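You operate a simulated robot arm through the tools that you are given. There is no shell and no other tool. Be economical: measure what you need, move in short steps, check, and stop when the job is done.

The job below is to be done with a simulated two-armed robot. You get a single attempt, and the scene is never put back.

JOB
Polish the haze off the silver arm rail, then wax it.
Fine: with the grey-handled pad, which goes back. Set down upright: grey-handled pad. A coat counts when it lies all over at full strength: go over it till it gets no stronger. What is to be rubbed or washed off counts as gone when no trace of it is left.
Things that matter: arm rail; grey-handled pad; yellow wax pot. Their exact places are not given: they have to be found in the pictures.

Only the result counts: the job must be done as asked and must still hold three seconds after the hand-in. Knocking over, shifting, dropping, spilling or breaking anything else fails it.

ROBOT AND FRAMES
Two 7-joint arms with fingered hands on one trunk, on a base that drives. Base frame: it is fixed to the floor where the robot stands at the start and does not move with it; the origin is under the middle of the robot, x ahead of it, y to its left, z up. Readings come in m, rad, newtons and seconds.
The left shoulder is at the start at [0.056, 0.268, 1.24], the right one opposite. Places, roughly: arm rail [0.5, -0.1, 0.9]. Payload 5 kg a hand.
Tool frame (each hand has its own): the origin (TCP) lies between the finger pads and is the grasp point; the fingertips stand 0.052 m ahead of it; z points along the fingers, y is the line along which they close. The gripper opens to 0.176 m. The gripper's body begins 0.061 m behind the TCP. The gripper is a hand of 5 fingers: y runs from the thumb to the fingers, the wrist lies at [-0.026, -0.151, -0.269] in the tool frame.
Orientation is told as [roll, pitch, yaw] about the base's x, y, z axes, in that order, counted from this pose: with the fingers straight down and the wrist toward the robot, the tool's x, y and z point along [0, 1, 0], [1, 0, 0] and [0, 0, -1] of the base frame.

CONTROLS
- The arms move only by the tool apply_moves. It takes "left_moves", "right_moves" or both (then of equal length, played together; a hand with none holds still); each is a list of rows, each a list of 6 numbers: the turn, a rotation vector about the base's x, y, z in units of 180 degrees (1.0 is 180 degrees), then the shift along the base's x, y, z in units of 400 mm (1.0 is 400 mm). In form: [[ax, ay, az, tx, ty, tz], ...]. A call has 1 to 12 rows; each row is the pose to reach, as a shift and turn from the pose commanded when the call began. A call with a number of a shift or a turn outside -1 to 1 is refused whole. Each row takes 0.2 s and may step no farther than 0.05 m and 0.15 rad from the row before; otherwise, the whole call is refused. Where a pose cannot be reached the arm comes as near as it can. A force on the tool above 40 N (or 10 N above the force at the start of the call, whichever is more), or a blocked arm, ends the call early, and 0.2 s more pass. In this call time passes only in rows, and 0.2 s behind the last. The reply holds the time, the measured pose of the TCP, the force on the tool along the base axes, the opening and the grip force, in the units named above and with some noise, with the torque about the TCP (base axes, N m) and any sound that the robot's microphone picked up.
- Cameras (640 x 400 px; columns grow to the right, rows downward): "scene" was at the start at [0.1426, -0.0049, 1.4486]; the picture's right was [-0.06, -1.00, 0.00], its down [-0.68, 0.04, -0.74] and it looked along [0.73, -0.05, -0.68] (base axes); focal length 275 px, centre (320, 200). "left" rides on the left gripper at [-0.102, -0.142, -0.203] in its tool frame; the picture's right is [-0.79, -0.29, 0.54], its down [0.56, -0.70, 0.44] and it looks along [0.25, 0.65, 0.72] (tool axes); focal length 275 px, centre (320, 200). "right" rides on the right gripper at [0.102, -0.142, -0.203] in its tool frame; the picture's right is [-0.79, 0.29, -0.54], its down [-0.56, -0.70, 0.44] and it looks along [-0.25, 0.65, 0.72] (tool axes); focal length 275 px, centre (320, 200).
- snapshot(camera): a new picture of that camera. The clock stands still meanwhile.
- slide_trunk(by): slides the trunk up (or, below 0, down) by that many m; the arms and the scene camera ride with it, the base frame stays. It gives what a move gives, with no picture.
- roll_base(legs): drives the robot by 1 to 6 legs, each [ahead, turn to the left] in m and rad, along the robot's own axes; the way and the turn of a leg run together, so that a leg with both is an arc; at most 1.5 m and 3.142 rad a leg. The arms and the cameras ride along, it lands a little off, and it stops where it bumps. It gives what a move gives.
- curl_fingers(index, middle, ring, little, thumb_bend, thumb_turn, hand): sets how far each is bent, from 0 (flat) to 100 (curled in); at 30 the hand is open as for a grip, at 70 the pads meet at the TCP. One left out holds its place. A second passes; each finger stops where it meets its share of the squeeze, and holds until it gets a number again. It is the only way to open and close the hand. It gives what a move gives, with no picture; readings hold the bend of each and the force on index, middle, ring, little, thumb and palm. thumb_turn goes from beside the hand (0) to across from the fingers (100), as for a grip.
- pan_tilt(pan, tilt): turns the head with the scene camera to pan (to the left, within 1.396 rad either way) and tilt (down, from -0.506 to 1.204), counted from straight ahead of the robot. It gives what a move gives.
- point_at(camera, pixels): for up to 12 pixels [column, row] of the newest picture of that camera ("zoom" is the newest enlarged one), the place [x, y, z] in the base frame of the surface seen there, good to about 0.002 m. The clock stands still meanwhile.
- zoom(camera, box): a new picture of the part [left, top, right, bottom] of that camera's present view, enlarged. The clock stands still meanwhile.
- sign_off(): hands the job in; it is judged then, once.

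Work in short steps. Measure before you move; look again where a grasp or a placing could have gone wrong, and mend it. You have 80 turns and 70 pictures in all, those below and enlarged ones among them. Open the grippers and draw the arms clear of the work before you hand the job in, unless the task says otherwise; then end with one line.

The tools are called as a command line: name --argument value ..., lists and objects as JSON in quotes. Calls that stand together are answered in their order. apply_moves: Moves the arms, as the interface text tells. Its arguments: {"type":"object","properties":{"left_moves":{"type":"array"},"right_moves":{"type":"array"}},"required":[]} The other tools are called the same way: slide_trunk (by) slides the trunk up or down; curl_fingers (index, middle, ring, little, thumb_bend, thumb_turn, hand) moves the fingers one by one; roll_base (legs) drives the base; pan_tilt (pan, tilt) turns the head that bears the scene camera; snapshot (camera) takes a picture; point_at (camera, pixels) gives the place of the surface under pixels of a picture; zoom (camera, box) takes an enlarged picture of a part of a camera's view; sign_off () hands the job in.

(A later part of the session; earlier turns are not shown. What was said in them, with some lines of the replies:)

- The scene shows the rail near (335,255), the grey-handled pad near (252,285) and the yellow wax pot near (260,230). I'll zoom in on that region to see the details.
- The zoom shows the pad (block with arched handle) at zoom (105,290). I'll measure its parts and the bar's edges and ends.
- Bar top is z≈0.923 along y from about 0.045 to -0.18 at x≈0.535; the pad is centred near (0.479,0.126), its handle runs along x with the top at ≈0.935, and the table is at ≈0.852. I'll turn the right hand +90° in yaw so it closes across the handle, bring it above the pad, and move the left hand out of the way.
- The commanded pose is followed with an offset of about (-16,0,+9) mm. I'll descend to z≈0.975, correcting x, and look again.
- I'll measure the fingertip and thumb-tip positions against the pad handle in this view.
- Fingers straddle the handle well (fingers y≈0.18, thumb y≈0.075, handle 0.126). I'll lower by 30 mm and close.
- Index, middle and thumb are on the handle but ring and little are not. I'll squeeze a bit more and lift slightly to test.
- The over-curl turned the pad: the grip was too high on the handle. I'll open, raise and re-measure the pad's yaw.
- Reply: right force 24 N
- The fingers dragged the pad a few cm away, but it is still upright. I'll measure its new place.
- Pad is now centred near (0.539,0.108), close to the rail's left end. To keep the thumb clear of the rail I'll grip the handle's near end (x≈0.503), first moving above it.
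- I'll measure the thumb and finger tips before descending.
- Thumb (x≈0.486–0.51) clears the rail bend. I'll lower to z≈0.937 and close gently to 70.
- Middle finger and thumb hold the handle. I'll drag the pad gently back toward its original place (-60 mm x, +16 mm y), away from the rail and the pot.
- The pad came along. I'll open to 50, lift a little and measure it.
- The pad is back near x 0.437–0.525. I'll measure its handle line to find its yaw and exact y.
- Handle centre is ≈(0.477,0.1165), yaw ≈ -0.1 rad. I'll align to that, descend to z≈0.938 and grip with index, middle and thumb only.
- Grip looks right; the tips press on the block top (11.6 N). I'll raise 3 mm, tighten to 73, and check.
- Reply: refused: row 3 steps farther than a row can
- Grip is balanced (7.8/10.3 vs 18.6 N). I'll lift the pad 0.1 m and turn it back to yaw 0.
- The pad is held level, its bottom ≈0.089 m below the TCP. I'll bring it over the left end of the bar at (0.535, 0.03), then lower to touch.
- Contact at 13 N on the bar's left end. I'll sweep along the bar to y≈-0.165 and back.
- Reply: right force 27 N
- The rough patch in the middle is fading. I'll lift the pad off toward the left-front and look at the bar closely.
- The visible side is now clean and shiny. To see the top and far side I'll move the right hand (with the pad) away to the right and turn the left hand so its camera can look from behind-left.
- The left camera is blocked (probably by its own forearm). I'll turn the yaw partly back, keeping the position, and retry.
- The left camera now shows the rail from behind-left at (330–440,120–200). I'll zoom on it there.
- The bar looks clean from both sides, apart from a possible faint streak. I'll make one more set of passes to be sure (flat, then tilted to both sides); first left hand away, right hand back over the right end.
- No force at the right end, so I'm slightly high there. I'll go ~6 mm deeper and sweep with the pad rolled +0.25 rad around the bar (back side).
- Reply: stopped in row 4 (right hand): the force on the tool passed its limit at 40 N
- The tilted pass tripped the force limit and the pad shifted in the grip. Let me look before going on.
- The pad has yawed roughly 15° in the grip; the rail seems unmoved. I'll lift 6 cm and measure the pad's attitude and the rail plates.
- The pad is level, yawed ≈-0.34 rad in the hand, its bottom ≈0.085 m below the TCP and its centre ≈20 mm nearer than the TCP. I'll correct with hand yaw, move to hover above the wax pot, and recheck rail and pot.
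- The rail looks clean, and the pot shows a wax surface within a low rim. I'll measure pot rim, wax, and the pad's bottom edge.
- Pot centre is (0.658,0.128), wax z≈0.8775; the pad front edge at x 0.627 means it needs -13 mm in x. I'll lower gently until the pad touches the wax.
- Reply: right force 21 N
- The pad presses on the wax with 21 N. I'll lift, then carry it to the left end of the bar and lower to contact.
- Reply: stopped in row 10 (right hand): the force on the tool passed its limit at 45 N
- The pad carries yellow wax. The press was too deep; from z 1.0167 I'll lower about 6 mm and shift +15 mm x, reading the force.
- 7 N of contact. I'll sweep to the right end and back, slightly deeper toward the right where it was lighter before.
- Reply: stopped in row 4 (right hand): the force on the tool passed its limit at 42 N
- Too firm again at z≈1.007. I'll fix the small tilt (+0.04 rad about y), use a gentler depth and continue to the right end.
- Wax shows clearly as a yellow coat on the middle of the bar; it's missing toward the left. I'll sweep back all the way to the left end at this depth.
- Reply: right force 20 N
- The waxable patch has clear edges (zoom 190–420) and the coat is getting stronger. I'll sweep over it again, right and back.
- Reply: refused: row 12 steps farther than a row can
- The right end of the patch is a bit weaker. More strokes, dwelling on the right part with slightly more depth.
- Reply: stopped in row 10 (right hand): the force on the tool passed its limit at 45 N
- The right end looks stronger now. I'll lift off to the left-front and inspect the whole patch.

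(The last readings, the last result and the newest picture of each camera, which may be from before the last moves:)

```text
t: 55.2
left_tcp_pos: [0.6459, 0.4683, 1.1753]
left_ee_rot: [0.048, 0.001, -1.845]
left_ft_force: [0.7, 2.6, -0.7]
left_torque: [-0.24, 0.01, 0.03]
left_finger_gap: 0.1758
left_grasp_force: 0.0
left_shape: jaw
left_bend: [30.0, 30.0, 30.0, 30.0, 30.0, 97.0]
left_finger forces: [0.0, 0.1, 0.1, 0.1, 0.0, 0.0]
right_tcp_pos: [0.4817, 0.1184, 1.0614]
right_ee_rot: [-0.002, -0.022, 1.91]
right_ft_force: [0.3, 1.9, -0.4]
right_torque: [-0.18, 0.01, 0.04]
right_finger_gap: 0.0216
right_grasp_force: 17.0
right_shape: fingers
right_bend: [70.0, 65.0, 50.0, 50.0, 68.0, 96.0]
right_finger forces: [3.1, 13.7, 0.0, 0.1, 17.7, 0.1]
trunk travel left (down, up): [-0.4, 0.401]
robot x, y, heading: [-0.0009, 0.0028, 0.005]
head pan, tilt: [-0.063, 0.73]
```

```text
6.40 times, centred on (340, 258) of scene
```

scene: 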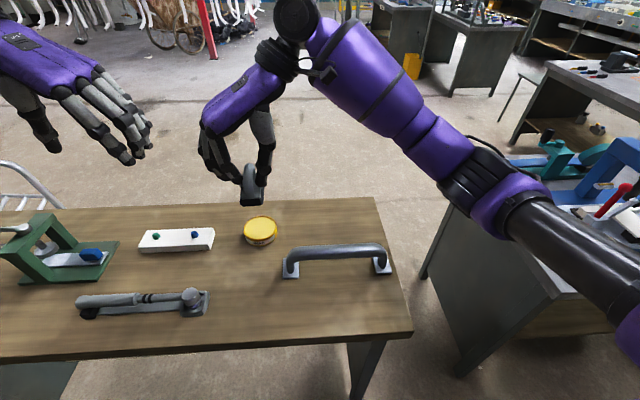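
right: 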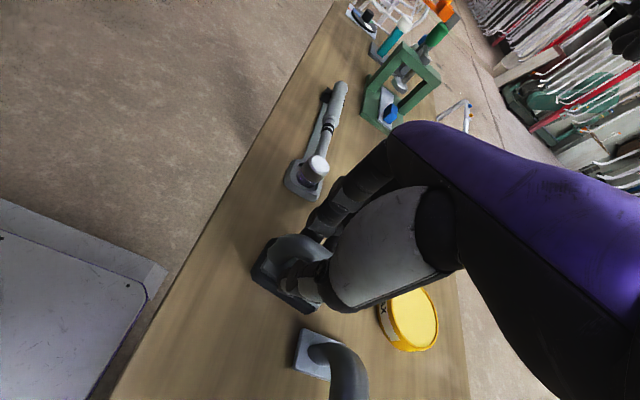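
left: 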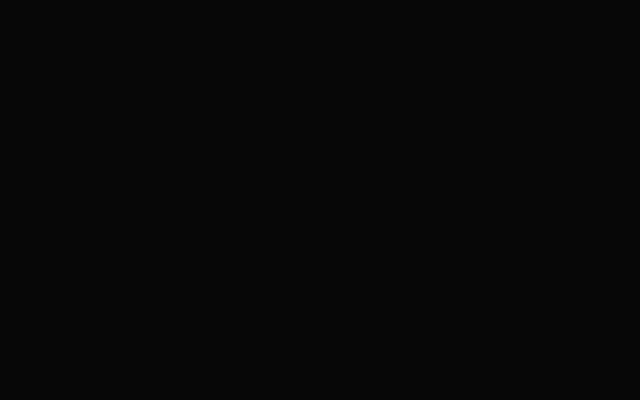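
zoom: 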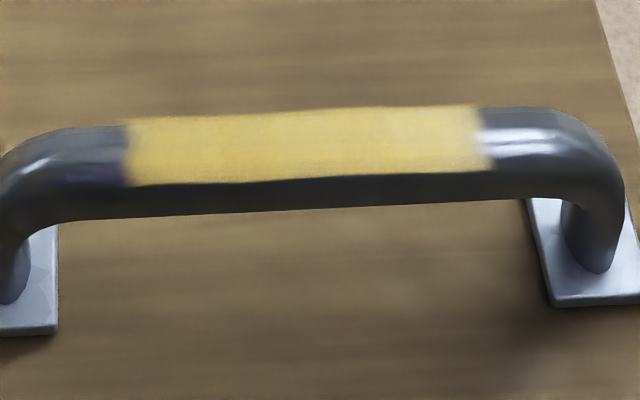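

The coat is nearly uniform, slightly paler at the ends. I'll go back for more strokes and see if it still changes.

apply_moves --right_moves '[[0, 0, 0, 0.05, -0.08, 0], [0, 0, 0, 0.1, -0.16, 0], [0, 0, 0, 0.14, -0.22, -0.04], [0, 0, 0, 0.14, -0.22, -0.1], [0, 0, 0, 0.14, -0.22, -0.12], [0, 0, 0, 0.14, -0.22, -0.128], [0, 0, 0, 0.14, -0.24, -0.132]]'

```text
t: 56.8
left_tcp_pos: [0.6468, 0.4654, 1.176]
left_ee_rot: [0.048, 0.004, -1.846]
left_ft_force: [0.0, -0.8, 1.1]
left_torque: [0.09, 0.02, -0.03]
left_finger_gap: 0.176
left_grasp_force: 0.0
left_shape: jaw
left_bend: [30.0, 30.0, 30.0, 30.0, 30.0, 97.0]
left_finger forces: [0.0, 0.1, 0.0, 0.0, 0.0, 0.1]
right_tcp_pos: [0.5395, 0.0201, 1.0087]
right_ee_rot: [-0.002, -0.023, 1.909]
right_ft_force: [0.4, -1.5, -0.4]
right_torque: [0.06, 0.02, -0.05]
right_finger_gap: 0.0219
right_grasp_force: 16.7
right_shape: fingers
right_bend: [70.0, 65.0, 50.0, 50.0, 68.0, 96.0]
right_finger forces: [3.2, 13.6, 0.0, 0.0, 17.4, 0.0]
trunk travel left (down, up): [-0.4, 0.401]
robot x, y, heading: [-0.0005, -0.0004, -0.001]
head pan, tilt: [-0.063, 0.73]
```

No contact yet at 1.0087; lowering 3 mm more.

apply_moves --right_moves '[[0, 0, 0, 0, -0.01, -0.004], [0, 0, 0, 0, -0.02, -0.008]]'

```text
t: 57.4
left_tcp_pos: [0.6469, 0.4666, 1.1757]
left_ee_rot: [0.05, 0.004, -1.844]
left_ft_force: [-0.4, 0.3, -0.3]
left_torque: [0.0, 0.01, 0.0]
left_finger_gap: 0.1759
left_grasp_force: 0.1
left_shape: jaw
left_bend: [30.0, 30.0, 30.0, 30.0, 30.0, 97.0]
left_finger forces: [0.0, 0.1, 0.0, 0.1, 0.0, 0.1]
right_tcp_pos: [0.5374, 0.014, 1.0091]
right_ee_rot: [-0.004, -0.026, 1.909]
right_ft_force: [1.1, 6.6, 24.2]
right_torque: [0.19, 0.0, -0.01]
right_finger_gap: 0.0216
right_grasp_force: 23.9
right_shape: fingers
right_bend: [69.0, 65.0, 50.0, 50.0, 68.0, 96.0]
right_finger forces: [9.0, 19.4, 0.1, 0.1, 19.4, 0.1]
trunk travel left (down, up): [-0.4, 0.401]
robot x, y, heading: [-0.0006, -0.0003, 0.0]
head pan, tilt: [-0.063, 0.73]
```

24 N now. Easing slightly and sweeping right and back over the patch.

apply_moves --right_moves '[[0, 0, 0, 0, -0.07, 0.003], [0, 0, 0, 0, -0.14, 0.003], [0, 0, 0, 0, -0.21, 0.003], [0, 0, 0, 0, -0.28, 0.003], [0, 0, 0, 0, -0.35, 0.003], [0, 0, 0, 0, -0.41, 0.002], [0, 0, 0, 0, -0.34, 0.003], [0, 0, 0, 0, -0.27, 0.003], [0, 0, 0, 0, -0.2, 0.003], [0, 0, 0, 0, -0.13, 0.003], [0, 0, 0, 0, -0.06, 0.003], [0, 0, 0, 0, 0.02, 0.002]]'

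```text
t: 58.3
left_tcp_pos: [0.6264, 0.4671, 1.1878]
left_ee_rot: [0.065, 0.011, -1.844]
left_ft_force: [-4.7, -0.8, 1.4]
left_torque: [0.1, -0.64, 0.01]
left_finger_gap: 0.1758
left_grasp_force: 0.1
left_shape: jaw
left_bend: [30.0, 30.0, 30.0, 30.0, 30.0, 97.0]
left_finger forces: [0.0, 0.0, 0.0, 0.1, 0.0, 0.0]
right_tcp_pos: [0.5199, -0.0688, 1.016]
right_ee_rot: [-0.021, -0.022, 1.911]
right_ft_force: [-2.7, -2.2, 1.4]
right_torque: [0.18, -0.44, -0.1]
right_finger_gap: 0.0215
right_grasp_force: 17.9
right_shape: fingers
right_bend: [70.0, 65.0, 50.0, 50.0, 68.0, 96.0]
right_finger forces: [4.9, 14.1, 0.0, 0.0, 16.6, 0.1]
trunk travel left (down, up): [-0.4, 0.401]
robot x, y, heading: [0.0003, 0.0002, 0.0]
head pan, tilt: [-0.063, 0.73]
stopped in row 4 (right hand): the force on the tool passed its limit at 42 N (the readings are from after the stop); the commanded pose is now the measured one
```

The middle is a little stiffer. I'll reuse the recipe that worked: +15 mm x, 4–5 mm down, sweeping gently right and back left.

apply_moves --right_moves '[[0, 0.006, 0, 0.042, 0, 0.0], [0, 0.006, 0, 0.042, -0.01, -0.01], [0, 0.006, 0, 0.042, -0.07, -0.011], [0, 0.006, 0, 0.042, -0.13, -0.012], [0, 0.006, 0, 0.042, -0.19, -0.014], [0, 0.006, 0, 0.042, -0.22, -0.016], [0, 0.006, 0, 0.042, -0.15, -0.013], [0, 0.006, 0, 0.042, -0.08, -0.012], [0, 0.006, 0, 0.042, -0.01, -0.011], [0, 0.006, 0, 0.042, 0.06, -0.011], [0, 0.006, 0, 0.042, 0.13, -0.013], [0, 0.006, 0, 0.042, 0.21, -0.015]]'

zoom --camera "scene" --box '[290, 235, 390, 280]'

```text
t: 60.9
left_tcp_pos: [0.632, 0.4677, 1.1839]
left_ee_rot: [0.062, 0.008, -1.845]
left_ft_force: [0.8, -0.2, 0.0]
left_torque: [-0.1, 0.0, 0.02]
left_finger_gap: 0.1759
left_grasp_force: 0.0
left_shape: jaw
left_bend: [30.0, 30.0, 30.0, 30.0, 30.0, 98.0]
left_finger forces: [0.0, 0.0, 0.1, 0.1, 0.0, 0.0]
right_tcp_pos: [0.5412, 0.0165, 1.0092]
right_ee_rot: [-0.001, -0.029, 1.909]
right_ft_force: [0.3, 2.4, 3.7]
right_torque: [-0.08, 0.02, -0.01]
right_finger_gap: 0.0217
right_grasp_force: 19.0
right_shape: fingers
right_bend: [69.0, 65.0, 50.0, 50.0, 68.0, 96.0]
right_finger forces: [5.2, 15.1, 0.0, 0.0, 17.8, 0.1]
trunk travel left (down, up): [-0.4, 0.401]
robot x, y, heading: [0.0006, 0.0009, -0.005]
head pan, tilt: [-0.063, 0.73]
```

```text
6.40 times, centred on (340, 258) of scene
```

zoom: 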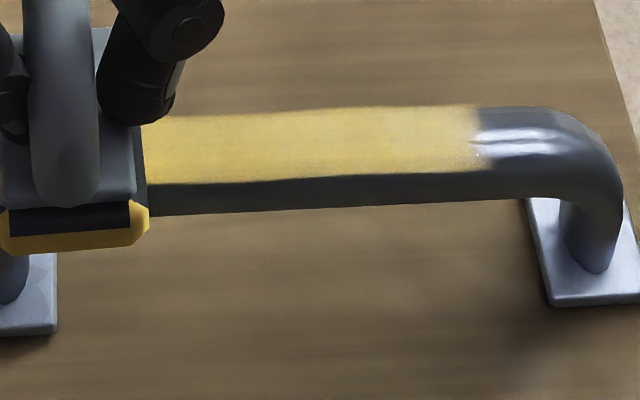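

The coat looks about the same as before in the middle; right end still a shade paler. Another sweep, going well past the right edge and dwelling there.

apply_moves --right_moves '[[0, 0, 0, 0, -0.09, 0.002], [0, 0, 0, 0, -0.18, 0.003], [0, 0, 0, 0, -0.27, 0.003], [0, 0, 0, 0, -0.36, 0.0], [0, 0, 0, 0, -0.45, -0.003], [0, 0, 0, 0, -0.5, -0.005], [0, 0, 0, 0, -0.43, -0.003], [0, 0, 0, 0, -0.37, -0.001], [0, 0, 0, 0, -0.43, -0.003], [0, 0, 0, 0, -0.5, -0.005], [0, 0, 0, 0, -0.43, -0.003], [0, 0, 0, 0, -0.36, 0.0]]'

```text
t: 63.0
left_tcp_pos: [0.6108, 0.4667, 1.1951]
left_ee_rot: [0.075, 0.014, -1.847]
left_ft_force: [-4.7, -0.2, 0.8]
left_torque: [0.06, -0.57, -0.01]
left_finger_gap: 0.1757
left_grasp_force: 0.0
left_shape: jaw
left_bend: [30.0, 30.0, 30.0, 30.0, 30.0, 97.0]
left_finger forces: [0.0, 0.0, 0.0, 0.0, 0.1, 0.1]
right_tcp_pos: [0.5233, -0.1705, 1.0163]
right_ee_rot: [-0.015, -0.025, 1.909]
right_ft_force: [-3.8, -1.6, 0.6]
right_torque: [0.11, -0.5, -0.07]
right_finger_gap: 0.0216
right_grasp_force: 18.0
right_shape: fingers
right_bend: [70.0, 65.0, 50.0, 50.0, 68.0, 96.0]
right_finger forces: [4.9, 14.3, 0.1, 0.0, 17.2, 0.0]
trunk travel left (down, up): [-0.4, 0.401]
robot x, y, heading: [-0.002, 0.0013, -0.002]
head pan, tilt: [-0.063, 0.73]
stopped in row 10 (right hand): the force on the tool passed its limit at 42 N (the readings are from after the stop); the commanded pose is now the measured one
```

Good pressure at the right end. Now a gentle sweep back left past the left edge, and one lift to inspect.

apply_moves --right_moves '[[0, 0.005, 0, 0.042, 0.02, -0.01], [0, 0.005, 0, 0.042, 0.09, -0.012], [0, 0.005, 0, 0.042, 0.16, -0.012], [0, 0.005, 0, 0.042, 0.23, -0.012], [0, 0.005, 0, 0.042, 0.3, -0.012], [0, 0.005, 0, 0.042, 0.37, -0.013], [0, 0.005, 0, 0.042, 0.44, -0.016], [0, 0.005, 0, 0.042, 0.51, -0.018], [0, 0.005, 0, 0.042, 0.44, -0.016], [0, 0.005, 0, 0.042, 0.38, -0.014], [0, 0.005, 0, 0.042, 0.45, -0.016], [0, 0.005, 0, 0.042, 0.51, -0.018]]'

apply_moves --right_moves '[[0, 0, 0, -0.04, 0.03, 0.08], [0, 0, 0, -0.08, 0.1, 0.14], [0, 0, 0, -0.12, 0.18, 0.14], [0, 0, 0, -0.14, 0.25, 0.14]]'

zoom --camera "scene" --box '[290, 235, 390, 280]'

```text
t: 65.6
left_tcp_pos: [0.6156, 0.4672, 1.1934]
left_ee_rot: [0.073, 0.011, -1.845]
left_ft_force: [-0.3, -0.1, -0.7]
left_torque: [-0.08, 0.04, 0.01]
left_finger_gap: 0.1759
left_grasp_force: 0.1
left_shape: jaw
left_bend: [30.0, 30.0, 30.0, 30.0, 30.0, 97.0]
left_finger forces: [0.0, 0.1, 0.0, 0.0, 0.0, 0.0]
right_tcp_pos: [0.5447, 0.0337, 1.0088]
right_ee_rot: [0.001, -0.033, 1.907]
right_ft_force: [-0.4, -4.2, 20.1]
right_torque: [-0.8, 0.15, 0.03]
right_finger_gap: 0.0221
right_grasp_force: 23.5
right_shape: fingers
right_bend: [69.0, 65.0, 50.0, 50.0, 68.0, 96.0]
right_finger forces: [5.5, 13.7, 0.0, 0.1, 27.9, 0.0]
trunk travel left (down, up): [-0.4, 0.401]
robot x, y, heading: [-0.003, 0.0008, 0.0]
head pan, tilt: [-0.063, 0.73]
```

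```text
t: 66.6
left_tcp_pos: [0.6165, 0.4689, 1.1923]
left_ee_rot: [0.072, 0.012, -1.845]
left_ft_force: [1.1, 1.5, 0.0]
left_torque: [-0.1, 0.0, 0.03]
left_finger_gap: 0.176
left_grasp_force: 0.0
left_shape: jaw
left_bend: [30.0, 30.0, 30.0, 30.0, 30.0, 97.0]
left_finger forces: [0.0, 0.1, 0.0, 0.1, 0.1, 0.0]
right_tcp_pos: [0.49, 0.1351, 1.0637]
right_ee_rot: [0.002, -0.03, 1.908]
right_ft_force: [0.6, 0.0, -1.5]
right_torque: [-0.1, 0.01, 0.05]
right_finger_gap: 0.0217
right_grasp_force: 16.5
right_shape: fingers
right_bend: [70.0, 65.0, 50.0, 50.0, 68.0, 96.0]
right_finger forces: [3.5, 13.5, 0.0, 0.0, 15.8, 0.0]
trunk travel left (down, up): [-0.4, 0.401]
robot x, y, heading: [0.0017, -0.0009, -0.001]
head pan, tilt: [-0.063, 0.73]
```

```text
6.40 times, centred on (340, 258) of scene
```

zoom: 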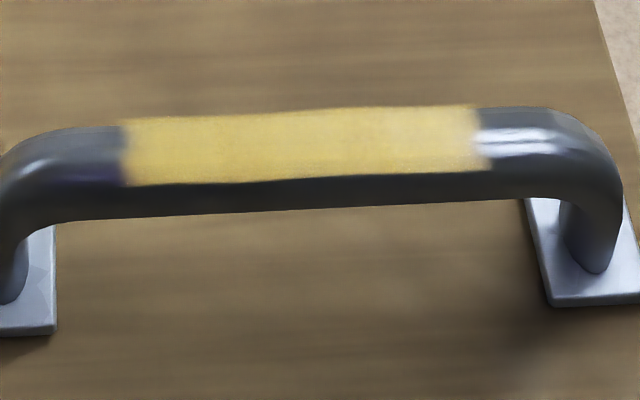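

Identical to the previous look, so this side is saturated. I'll check the back with the left camera again: right hand to the right, left hand to its earlier viewing spot.

apply_moves --right_moves '[[0, 0, 0, 0, -0.1, 0.05], [0, 0, 0, 0, -0.2, 0.1], [0, 0, 0, 0, -0.3, 0.1], [0, 0, 0, 0, -0.4, 0.1], [0, 0, 0, 0, -0.5, 0.1], [0, 0, 0, 0, -0.6, 0.1], [0, 0, 0, 0, -0.7, 0.1], [0, 0, 0, 0, -0.8, 0.1], [0, 0, 0, 0, -0.9, 0.1], [0, 0, 0, 0, -1.0, 0.1]]' --left_moves '[[0, 0, 0, 0, 0, 0], [0, 0, 0, 0, 0, 0], [0, 0, 0, 0.03, -0.1, -0.02], [0, 0, 0, 0.06, -0.2, -0.05], [0, 0, 0, 0.1, -0.3, -0.09], [0, 0, 0, 0.14, -0.4, -0.13], [0, 0, 0, 0.17, -0.5, -0.17], [0, 0, 0, 0.2, -0.6, -0.2], [0, 0, 0, 0.228, -0.7, -0.22], [0, 0, 0, 0.228, -0.755, -0.233]]'

zoom --camera "left" --box '[310, 95, 460, 225]'

```text
t: 68.8
left_tcp_pos: [0.7058, 0.1627, 1.1006]
left_ee_rot: [0.073, 0.012, -1.844]
left_ft_force: [-0.3, -0.8, 1.9]
left_torque: [0.1, -0.08, 0.02]
left_finger_gap: 0.1762
left_grasp_force: 0.0
left_shape: jaw
left_bend: [30.0, 30.0, 30.0, 30.0, 30.0, 97.0]
left_finger forces: [0.0, 0.1, 0.0, 0.0, 0.0, 0.0]
right_tcp_pos: [0.4879, -0.2689, 1.103]
right_ee_rot: [0.001, -0.034, 1.911]
right_ft_force: [-0.5, -0.7, -0.9]
right_torque: [0.08, -0.05, -0.02]
right_finger_gap: 0.0217
right_grasp_force: 16.0
right_shape: fingers
right_bend: [70.0, 65.0, 50.0, 50.0, 68.0, 96.0]
right_finger forces: [3.6, 13.2, 0.0, 0.0, 15.4, 0.0]
trunk travel left (down, up): [-0.4, 0.401]
robot x, y, heading: [-0.0033, 0.0, 0.004]
head pan, tilt: [-0.063, 0.73]
```

```text
3.08 times, centred on (385, 160) of left
```

zoom: 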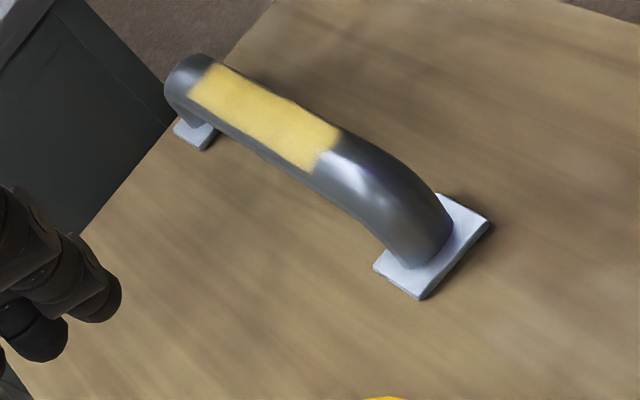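

The whole patch is visible from here. I'll zoom closer for evenness.

zoom --camera "left" --box '[345, 105, 405, 155]'

zoom --camera "scene" --box '[305, 240, 375, 270]'

```text
8.00 times, centred on (375, 130) of left
```

zoom: 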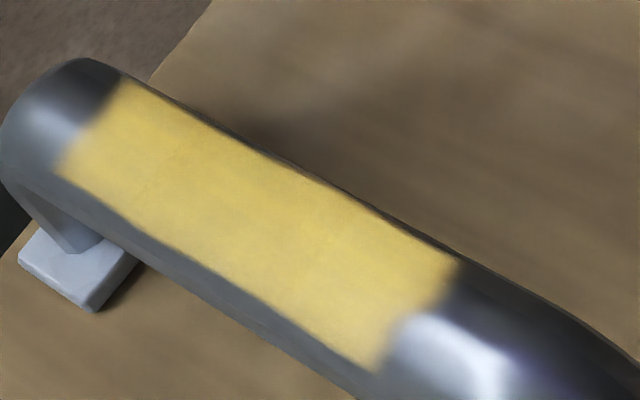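

```text
9.14 times, centred on (340, 255) of scene
```

zoom: 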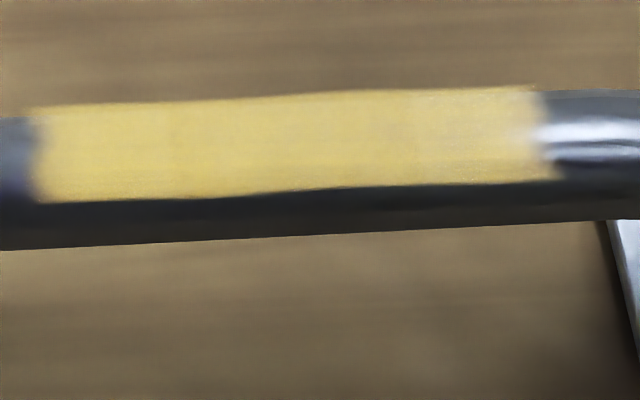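

The coat is even and bounded all round. Now I'll return the pad: left hand out of the way, right hand above the pad's original place.

apply_moves --left_moves '[[0, 0, 0, -0.03, 0.1, 0.03], [0, 0, 0, -0.06, 0.2, 0.06], [0, 0, 0, -0.1, 0.3, 0.1], [0, 0, 0, -0.1, 0.4, 0.12], [0, 0, 0, -0.1, 0.5, 0.14], [0, 0, 0, -0.1, 0.6, 0.16], [0, 0, 0, -0.1, 0.7, 0.2], [0, 0, 0, -0.1, 0.8, 0.2], [0, 0, 0, -0.1, 0.8, 0.2], [0, 0, 0, -0.1, 0.8, 0.2], [0, 0, 0, -0.1, 0.8, 0.2]]' --right_moves '[[0, 0, 0, 0, 0.0, 0], [0, 0, 0, 0, 0.1, 0], [0, 0, 0, 0, 0.2, 0], [0, 0, 0, 0, 0.3, 0], [0, 0, 0, 0, 0.4, 0], [0, 0, 0, 0, 0.5, 0], [0, 0, 0, -0.01, 0.6, 0], [0, 0, 0, -0.02, 0.7, 0], [0, 0, 0, -0.02, 0.8, -0.03], [0, 0, 0, -0.02, 0.9, -0.08], [0, 0, 0, -0.02, 0.98, -0.13]]'

zoom --camera "scene" --box '[180, 210, 320, 320]'

```text
t: 71.2
left_tcp_pos: [0.6668, 0.4854, 1.1789]
left_ee_rot: [0.071, 0.014, -1.847]
left_ft_force: [-0.5, 0.6, -0.4]
left_torque: [0.01, 0.08, -0.01]
left_finger_gap: 0.1761
left_grasp_force: 0.1
left_shape: jaw
left_bend: [30.0, 30.0, 30.0, 30.0, 30.0, 98.0]
left_finger forces: [0.0, 0.1, 0.0, 0.0, 0.0, 0.0]
right_tcp_pos: [0.4819, 0.1258, 1.0503]
right_ee_rot: [0.001, -0.033, 1.905]
right_ft_force: [1.3, -0.8, -0.2]
right_torque: [0.04, 0.05, 0.03]
right_finger_gap: 0.0218
right_grasp_force: 15.0
right_shape: fingers
right_bend: [70.0, 65.0, 50.0, 50.0, 68.0, 96.0]
right_finger forces: [3.5, 12.9, 0.0, 0.0, 15.0, 0.1]
trunk travel left (down, up): [-0.4, 0.401]
robot x, y, heading: [0.0033, 0.001, -0.006]
head pan, tilt: [-0.063, 0.73]
```

```text
3.64 times, centred on (250, 265) of scene
```

zoom: 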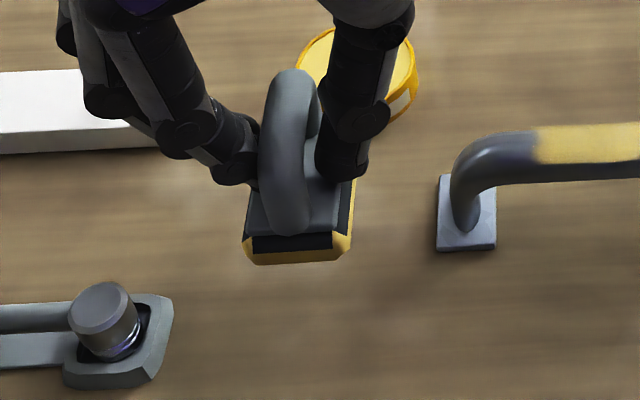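

I'll measure the pad's handle line and bottom edges in this view.

point_at --camera "zoom" --pixels '[[290, 75], [287, 110], [285, 150], [287, 190], [255, 258], [300, 258], [345, 250], [247, 240], [352, 225], [254, 215], [330, 225], [290, 225]]'

```text
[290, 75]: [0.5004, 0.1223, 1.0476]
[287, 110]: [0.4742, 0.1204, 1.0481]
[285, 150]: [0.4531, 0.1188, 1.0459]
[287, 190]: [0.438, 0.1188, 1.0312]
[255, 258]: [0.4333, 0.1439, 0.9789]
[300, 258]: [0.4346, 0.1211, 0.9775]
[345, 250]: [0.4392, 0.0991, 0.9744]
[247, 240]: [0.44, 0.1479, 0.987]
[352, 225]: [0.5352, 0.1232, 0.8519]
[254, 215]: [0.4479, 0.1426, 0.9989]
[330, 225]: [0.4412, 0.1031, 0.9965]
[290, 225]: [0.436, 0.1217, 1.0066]
```

The pad is level; needs about +3 mm x, +4 mm y, -0.04 rad yaw and ≈0.111 m down. Lowering in steps.

apply_moves --right_moves '[[0, 0, -0.013, 0.008, 0.01, -0.08], [0, 0, -0.013, 0.008, 0.01, -0.16], [0, 0, -0.013, 0.008, 0.01, -0.23], [0, 0, -0.013, 0.008, 0.01, -0.262], [0, 0, -0.013, 0.008, 0.01, -0.27]]'

zoom --camera "scene" --box '[180, 220, 308, 320]'

```text
t: 72.4
left_tcp_pos: [0.6659, 0.4849, 1.1785]
left_ee_rot: [0.072, 0.012, -1.847]
left_ft_force: [0.5, 0.2, 0.0]
left_torque: [0.01, 0.05, -0.01]
left_finger_gap: 0.1757
left_grasp_force: 0.1
left_shape: jaw
left_bend: [30.0, 30.0, 30.0, 30.0, 30.0, 98.0]
left_finger forces: [0.0, 0.0, 0.0, 0.1, 0.1, 0.0]
right_tcp_pos: [0.4836, 0.1299, 0.9427]
right_ee_rot: [0.001, -0.034, 1.864]
right_ft_force: [0.2, -0.5, -1.3]
right_torque: [0.0, 0.01, 0.0]
right_finger_gap: 0.0217
right_grasp_force: 15.2
right_shape: fingers
right_bend: [70.0, 65.0, 50.0, 50.0, 68.0, 96.0]
right_finger forces: [3.6, 12.9, 0.0, 0.0, 14.9, 0.1]
trunk travel left (down, up): [-0.4, 0.401]
robot x, y, heading: [-0.0002, -0.0014, 0.001]
head pan, tilt: [-0.063, 0.73]
```

```text
4.00 times, centred on (244, 270) of scene
```

zoom: 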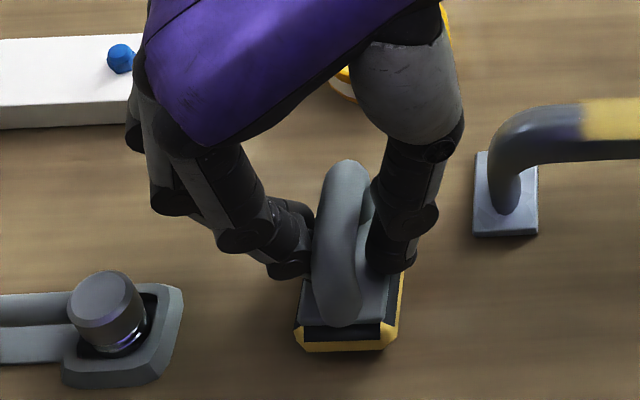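

Nearly touching, no force yet. Lowering a few more millimetres until contact.

apply_moves --right_moves '[[0, 0, 0, 0, 0, -0.004], [0, 0, 0, 0, 0, -0.008], [0, 0, 0, 0, 0, -0.01]]'

zoom --camera "scene" --box '[220, 200, 412, 320]'

point_at --camera "zoom" --pixels '[[95, 270], [97, 335], [103, 355], [75, 355], [85, 353], [140, 345], [130, 335], [105, 215], [102, 240]]'

```text
t: 73.2
left_tcp_pos: [0.6669, 0.4853, 1.1793]
left_ee_rot: [0.071, 0.011, -1.847]
left_ft_force: [-0.3, 0.5, 0.9]
left_torque: [0.02, 0.02, -0.03]
left_finger_gap: 0.176
left_grasp_force: 0.1
left_shape: jaw
left_bend: [30.0, 30.0, 30.0, 30.0, 30.0, 98.0]
left_finger forces: [0.1, 0.0, 0.0, 0.0, 0.0, 0.1]
right_tcp_pos: [0.484, 0.1304, 0.9404]
right_ee_rot: [0.003, -0.033, 1.868]
right_ft_force: [-0.3, -0.2, -0.8]
right_torque: [-0.02, 0.01, 0.01]
right_finger_gap: 0.0218
right_grasp_force: 16.2
right_shape: fingers
right_bend: [70.0, 65.0, 50.0, 50.0, 68.0, 96.0]
right_finger forces: [3.5, 12.9, 0.1, 0.0, 14.8, 0.0]
trunk travel left (down, up): [-0.4, 0.401]
robot x, y, heading: [-0.0053, 0.0016, -0.003]
head pan, tilt: [-0.063, 0.73]
```

```text
3.33 times, centred on (316, 260) of scene
```

zoom: 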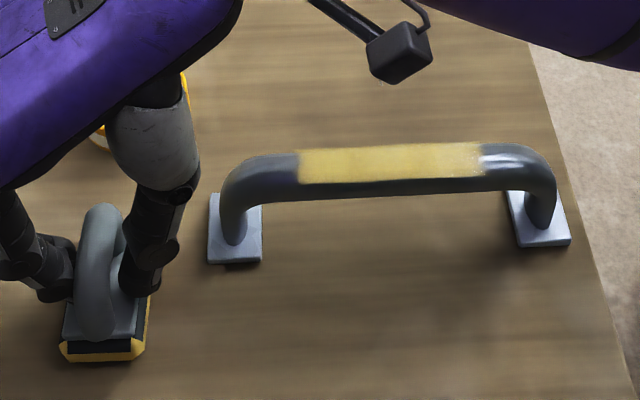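

```text
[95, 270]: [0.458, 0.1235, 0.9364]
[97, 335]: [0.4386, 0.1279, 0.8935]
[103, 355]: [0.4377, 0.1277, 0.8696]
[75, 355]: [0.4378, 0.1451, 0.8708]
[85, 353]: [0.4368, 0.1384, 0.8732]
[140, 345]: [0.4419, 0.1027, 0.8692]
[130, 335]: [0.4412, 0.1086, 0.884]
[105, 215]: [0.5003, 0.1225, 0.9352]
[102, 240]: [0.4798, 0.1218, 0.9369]
```

The pad sits virtually where it was at first, about 1.5 mm high. I'll lower 2.5 mm more and check force.

apply_moves --right_moves '[[0, 0, 0, 0, 0, -0.004], [0, 0, 0, 0, 0, -0.006]]'

```text
t: 73.8
left_tcp_pos: [0.6665, 0.4867, 1.1804]
left_ee_rot: [0.074, 0.011, -1.845]
left_ft_force: [0.1, -0.7, 0.1]
left_torque: [0.0, 0.0, 0.0]
left_finger_gap: 0.1757
left_grasp_force: 0.1
left_shape: jaw
left_bend: [30.0, 30.0, 30.0, 30.0, 30.0, 98.0]
left_finger forces: [0.0, 0.0, 0.0, 0.2, 0.1, 0.0]
right_tcp_pos: [0.4835, 0.1311, 0.9382]
right_ee_rot: [0.002, -0.033, 1.867]
right_ft_force: [-1.0, 0.9, 4.1]
right_torque: [-0.04, -0.03, -0.02]
right_finger_gap: 0.0219
right_grasp_force: 16.5
right_shape: fingers
right_bend: [70.0, 65.0, 50.0, 50.0, 68.0, 96.0]
right_finger forces: [3.4, 14.7, 0.0, 0.0, 15.2, 0.0]
trunk travel left (down, up): [-0.4, 0.401]
robot x, y, heading: [0.0002, 0.0015, -0.002]
head pan, tilt: [-0.063, 0.73]
```

Contact (4 N). Opening gently, in two steps.

curl_fingers --hand "right" --index 60 --middle 60 --thumb_bend 60

curl_fingers --hand "right" --index 48 --middle 48 --thumb_bend 48

zoom --camera "scene" --box '[180, 220, 308, 320]'

```text
t: 74.8
left_tcp_pos: [0.6649, 0.4856, 1.1802]
left_ee_rot: [0.073, 0.011, -1.845]
left_ft_force: [0.2, 0.0, 0.5]
left_torque: [0.01, -0.02, -0.04]
left_finger_gap: 0.1759
left_grasp_force: 0.2
left_shape: jaw
left_bend: [30.0, 30.0, 30.0, 30.0, 30.0, 98.0]
left_finger forces: [0.0, 0.1, 0.0, 0.1, 0.0, 0.0]
right_tcp_pos: [0.4834, 0.1313, 0.9381]
right_ee_rot: [0.0, -0.036, 1.866]
right_ft_force: [3.3, -1.9, 32.8]
right_torque: [0.71, 0.69, -0.01]
right_finger_gap: 0.0456
right_grasp_force: 17.1
right_shape: fingers
right_bend: [64.0, 60.0, 50.0, 50.0, 60.0, 97.0]
right_finger forces: [34.3, 0.1, 0.1, 0.1, 0.0, 0.0]
trunk travel left (down, up): [-0.4, 0.401]
robot x, y, heading: [0.005, 0.0016, 0.003]
head pan, tilt: [-0.063, 0.73]
```

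```text
t: 75.8
left_tcp_pos: [0.6659, 0.4858, 1.1784]
left_ee_rot: [0.075, 0.012, -1.843]
left_ft_force: [-0.3, 1.1, -0.1]
left_torque: [0.01, -0.02, 0.01]
left_finger_gap: 0.176
left_grasp_force: 0.1
left_shape: jaw
left_bend: [30.0, 30.0, 30.0, 30.0, 30.0, 98.0]
left_finger forces: [0.0, 0.1, 0.0, 0.0, 0.0, 0.0]
right_tcp_pos: [0.4838, 0.13, 0.936]
right_ee_rot: [0.002, -0.033, 1.865]
right_ft_force: [4.4, -0.8, 17.2]
right_torque: [0.45, 0.21, -0.08]
right_finger_gap: 0.0793
right_grasp_force: 8.3
right_shape: fingers
right_bend: [73.0, 48.0, 50.0, 50.0, 48.0, 97.0]
right_finger forces: [16.7, 0.0, 0.0, 0.0, 0.0, 0.0]
trunk travel left (down, up): [-0.4, 0.401]
robot x, y, heading: [0.0013, 0.0022, -0.004]
head pan, tilt: [-0.063, 0.73]
```

```text
4.00 times, centred on (244, 270) of scene
```

zoom: 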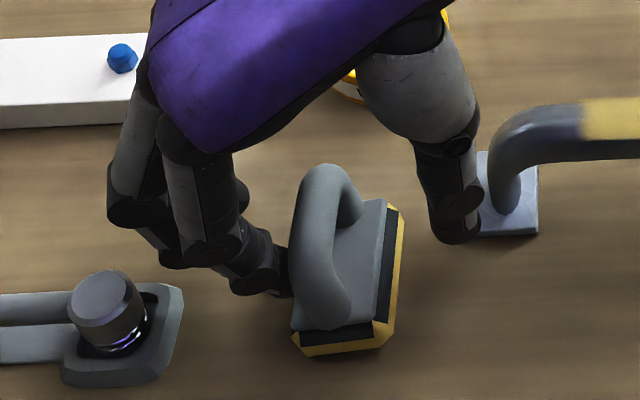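

The index tip is jammed down on the pad's block and is tilting it. Raising the hand slowly should free it.

apply_moves --right_moves '[[0, 0, 0, 0, 0, 0.012], [0, 0, 0, 0, 0, 0.025], [0, 0, 0, 0, 0, 0.04]]'

zoom --camera "scene" --box '[180, 220, 308, 320]'

```text
t: 76.6
left_tcp_pos: [0.6661, 0.4863, 1.1794]
left_ee_rot: [0.073, 0.013, -1.846]
left_ft_force: [0.1, 0.8, -0.4]
left_torque: [0.02, -0.01, 0.01]
left_finger_gap: 0.1763
left_grasp_force: 0.1
left_shape: jaw
left_bend: [30.0, 30.0, 30.0, 30.0, 30.0, 98.0]
left_finger forces: [0.1, 0.0, 0.0, 0.1, 0.1, 0.1]
right_tcp_pos: [0.4836, 0.1283, 0.9519]
right_ee_rot: [0.005, -0.032, 1.869]
right_ft_force: [0.5, 0.3, 0.5]
right_torque: [0.0, -0.01, -0.01]
right_finger_gap: 0.1082
right_grasp_force: 0.1
right_shape: fingers
right_bend: [48.0, 48.0, 50.0, 50.0, 48.0, 97.0]
right_finger forces: [0.0, 0.0, 0.0, 0.0, 0.0, 0.0]
trunk travel left (down, up): [-0.4, 0.401]
robot x, y, heading: [-0.0005, -0.0019, 0.002]
head pan, tilt: [-0.063, 0.73]
```

```text
4.00 times, centred on (244, 270) of scene
```

zoom: 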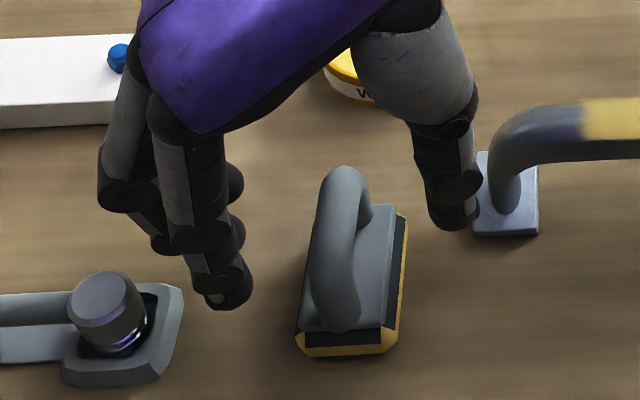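

Free; the pad stands upright near its place. I'll raise the hand and measure the pad's pose.

apply_moves --right_moves '[[0, 0, 0, 0, 0, 0.1], [0, 0, 0, 0, 0, 0.2], [0, 0, 0, 0, 0, 0.3]]'

zoom --camera "scene" --box '[220, 200, 412, 320]'

point_at --camera "zoom" --pixels '[[106, 212], [102, 240], [97, 270], [95, 300], [97, 335], [103, 358], [75, 352], [85, 360], [140, 350], [132, 335], [145, 243], [70, 330]]'

```text
t: 77.4
left_tcp_pos: [0.666, 0.4856, 1.1807]
left_ee_rot: [0.072, 0.013, -1.843]
left_ft_force: [-1.8, -0.7, -0.2]
left_torque: [-0.06, -0.09, -0.01]
left_finger_gap: 0.1759
left_grasp_force: 0.0
left_shape: jaw
left_bend: [30.0, 30.0, 30.0, 30.0, 30.0, 98.0]
left_finger forces: [0.0, 0.0, 0.0, 0.0, 0.0, 0.0]
right_tcp_pos: [0.4829, 0.1298, 1.0724]
right_ee_rot: [0.005, -0.031, 1.87]
right_ft_force: [-1.1, 1.1, -2.2]
right_torque: [-0.06, -0.1, 0.04]
right_finger_gap: 0.108
right_grasp_force: 0.2
right_shape: fingers
right_bend: [48.0, 48.0, 50.0, 50.0, 48.0, 97.0]
right_finger forces: [0.1, 0.0, 0.1, 0.1, 0.0, 0.0]
trunk travel left (down, up): [-0.4, 0.401]
robot x, y, heading: [0.0002, -0.0025, -0.001]
head pan, tilt: [-0.063, 0.73]
```

```text
3.33 times, centred on (316, 260) of scene
```

zoom: 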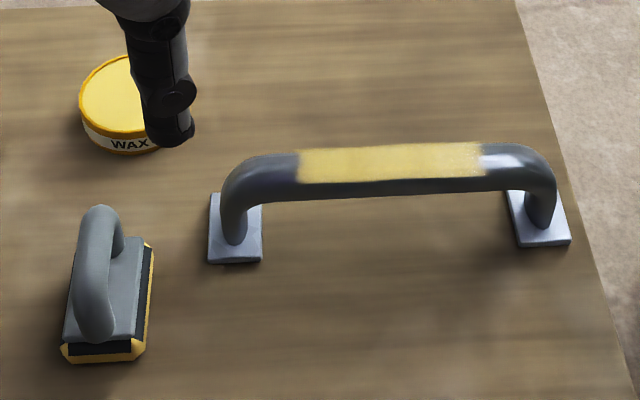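

```text
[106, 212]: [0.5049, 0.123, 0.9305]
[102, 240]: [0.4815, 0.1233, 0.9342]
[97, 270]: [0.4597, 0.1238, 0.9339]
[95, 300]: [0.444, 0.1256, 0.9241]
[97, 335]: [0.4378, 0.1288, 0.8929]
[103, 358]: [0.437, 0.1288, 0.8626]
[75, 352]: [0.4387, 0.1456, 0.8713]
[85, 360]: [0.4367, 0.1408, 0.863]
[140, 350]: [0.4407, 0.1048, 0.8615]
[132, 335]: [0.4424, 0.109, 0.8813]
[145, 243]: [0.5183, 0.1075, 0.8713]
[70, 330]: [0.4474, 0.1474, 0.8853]
```

The pad is within a millimetre of its original pose, upright; pot and rail are unmoved and the coat is even. I'll draw the right arm up and away and open the hand.

apply_moves --right_moves '[[0, 0, -0.04, 0, 0, 0.1], [0, 0, -0.08, 0, 0, 0.2], [0, 0, -0.12, 0.02, -0.1, 0.25], [0, 0, -0.16, 0.04, -0.2, 0.25], [0, 0, -0.2, 0.06, -0.3, 0.25], [0, 0, -0.24, 0.1, -0.4, 0.25], [0, 0, -0.28, 0.15, -0.5, 0.25], [0, 0, -0.32, 0.2, -0.6, 0.25], [0, 0, -0.36, 0.25, -0.7, 0.25], [0, 0, -0.4, 0.3, -0.8, 0.25], [0, 0, -0.44, 0.35, -0.9, 0.25], [0, 0, -0.48, 0.4, -0.98, 0.25]]'

curl_fingers --hand "right" --index 30 --middle 30 --ring 30 --little 30 --thumb_bend 30

snapshot --camera "scene"

```text
t: 80.0
left_tcp_pos: [0.6661, 0.4855, 1.1794]
left_ee_rot: [0.073, 0.012, -1.845]
left_ft_force: [0.0, 0.5, 0.0]
left_torque: [0.08, 0.01, 0.01]
left_finger_gap: 0.1761
left_grasp_force: 0.0
left_shape: jaw
left_bend: [30.0, 30.0, 30.0, 30.0, 30.0, 98.0]
left_finger forces: [0.0, 0.0, 0.0, 0.0, 0.0, 0.0]
right_tcp_pos: [0.6445, -0.2642, 1.1721]
right_ee_rot: [0.0, -0.032, 0.359]
right_ft_force: [-0.3, -0.3, -0.4]
right_torque: [0.07, 0.03, -0.02]
right_finger_gap: 0.1081
right_grasp_force: 0.1
right_shape: fingers
right_bend: [48.0, 48.0, 50.0, 50.0, 48.0, 98.0]
right_finger forces: [0.0, 0.0, 0.0, 0.0, 0.1, 0.1]
trunk travel left (down, up): [-0.4, 0.401]
robot x, y, heading: [0.0015, 0.0014, -0.002]
head pan, tilt: [-0.063, 0.73]
```

```text
t: 81.0
left_tcp_pos: [0.6662, 0.4864, 1.1793]
left_ee_rot: [0.071, 0.013, -1.845]
left_ft_force: [0.0, -0.2, 0.5]
left_torque: [-0.04, 0.04, 0.02]
left_finger_gap: 0.1757
left_grasp_force: 0.1
left_shape: jaw
left_bend: [30.0, 30.0, 30.0, 30.0, 30.0, 98.0]
left_finger forces: [0.0, 0.0, 0.0, 0.0, 0.0, 0.1]
right_tcp_pos: [0.6455, -0.2622, 1.1731]
right_ee_rot: [-0.001, -0.031, 0.358]
right_ft_force: [-0.4, 0.4, 0.3]
right_torque: [-0.01, -0.04, 0.03]
right_finger_gap: 0.1861
right_grasp_force: 0.0
right_shape: fingers
right_bend: [30.0, 30.0, 30.0, 30.0, 30.0, 98.0]
right_finger forces: [0.0, 0.0, 0.0, 0.0, 0.0, 0.1]
trunk travel left (down, up): [-0.4, 0.401]
robot x, y, heading: [0.0008, 0.0007, 0.0]
head pan, tilt: [-0.063, 0.73]
```

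```text
12 pictures are left
```

scene: 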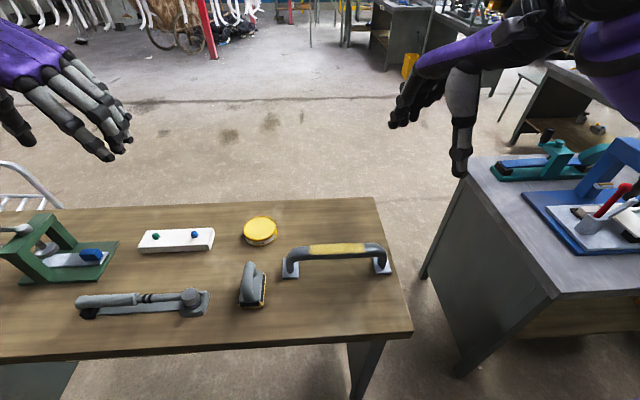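

Everything stands in its place: the pad is back at (252,285), the rail is waxed, and both arms are clear. I'm handing in.

sign_off

```text
The job is handed in.
```

The haze is polished off the arm rail and the patch is waxed evenly. The grey-handled pad stands upright within about a millimetre of where it started, and I handed the job in with both arms clear.
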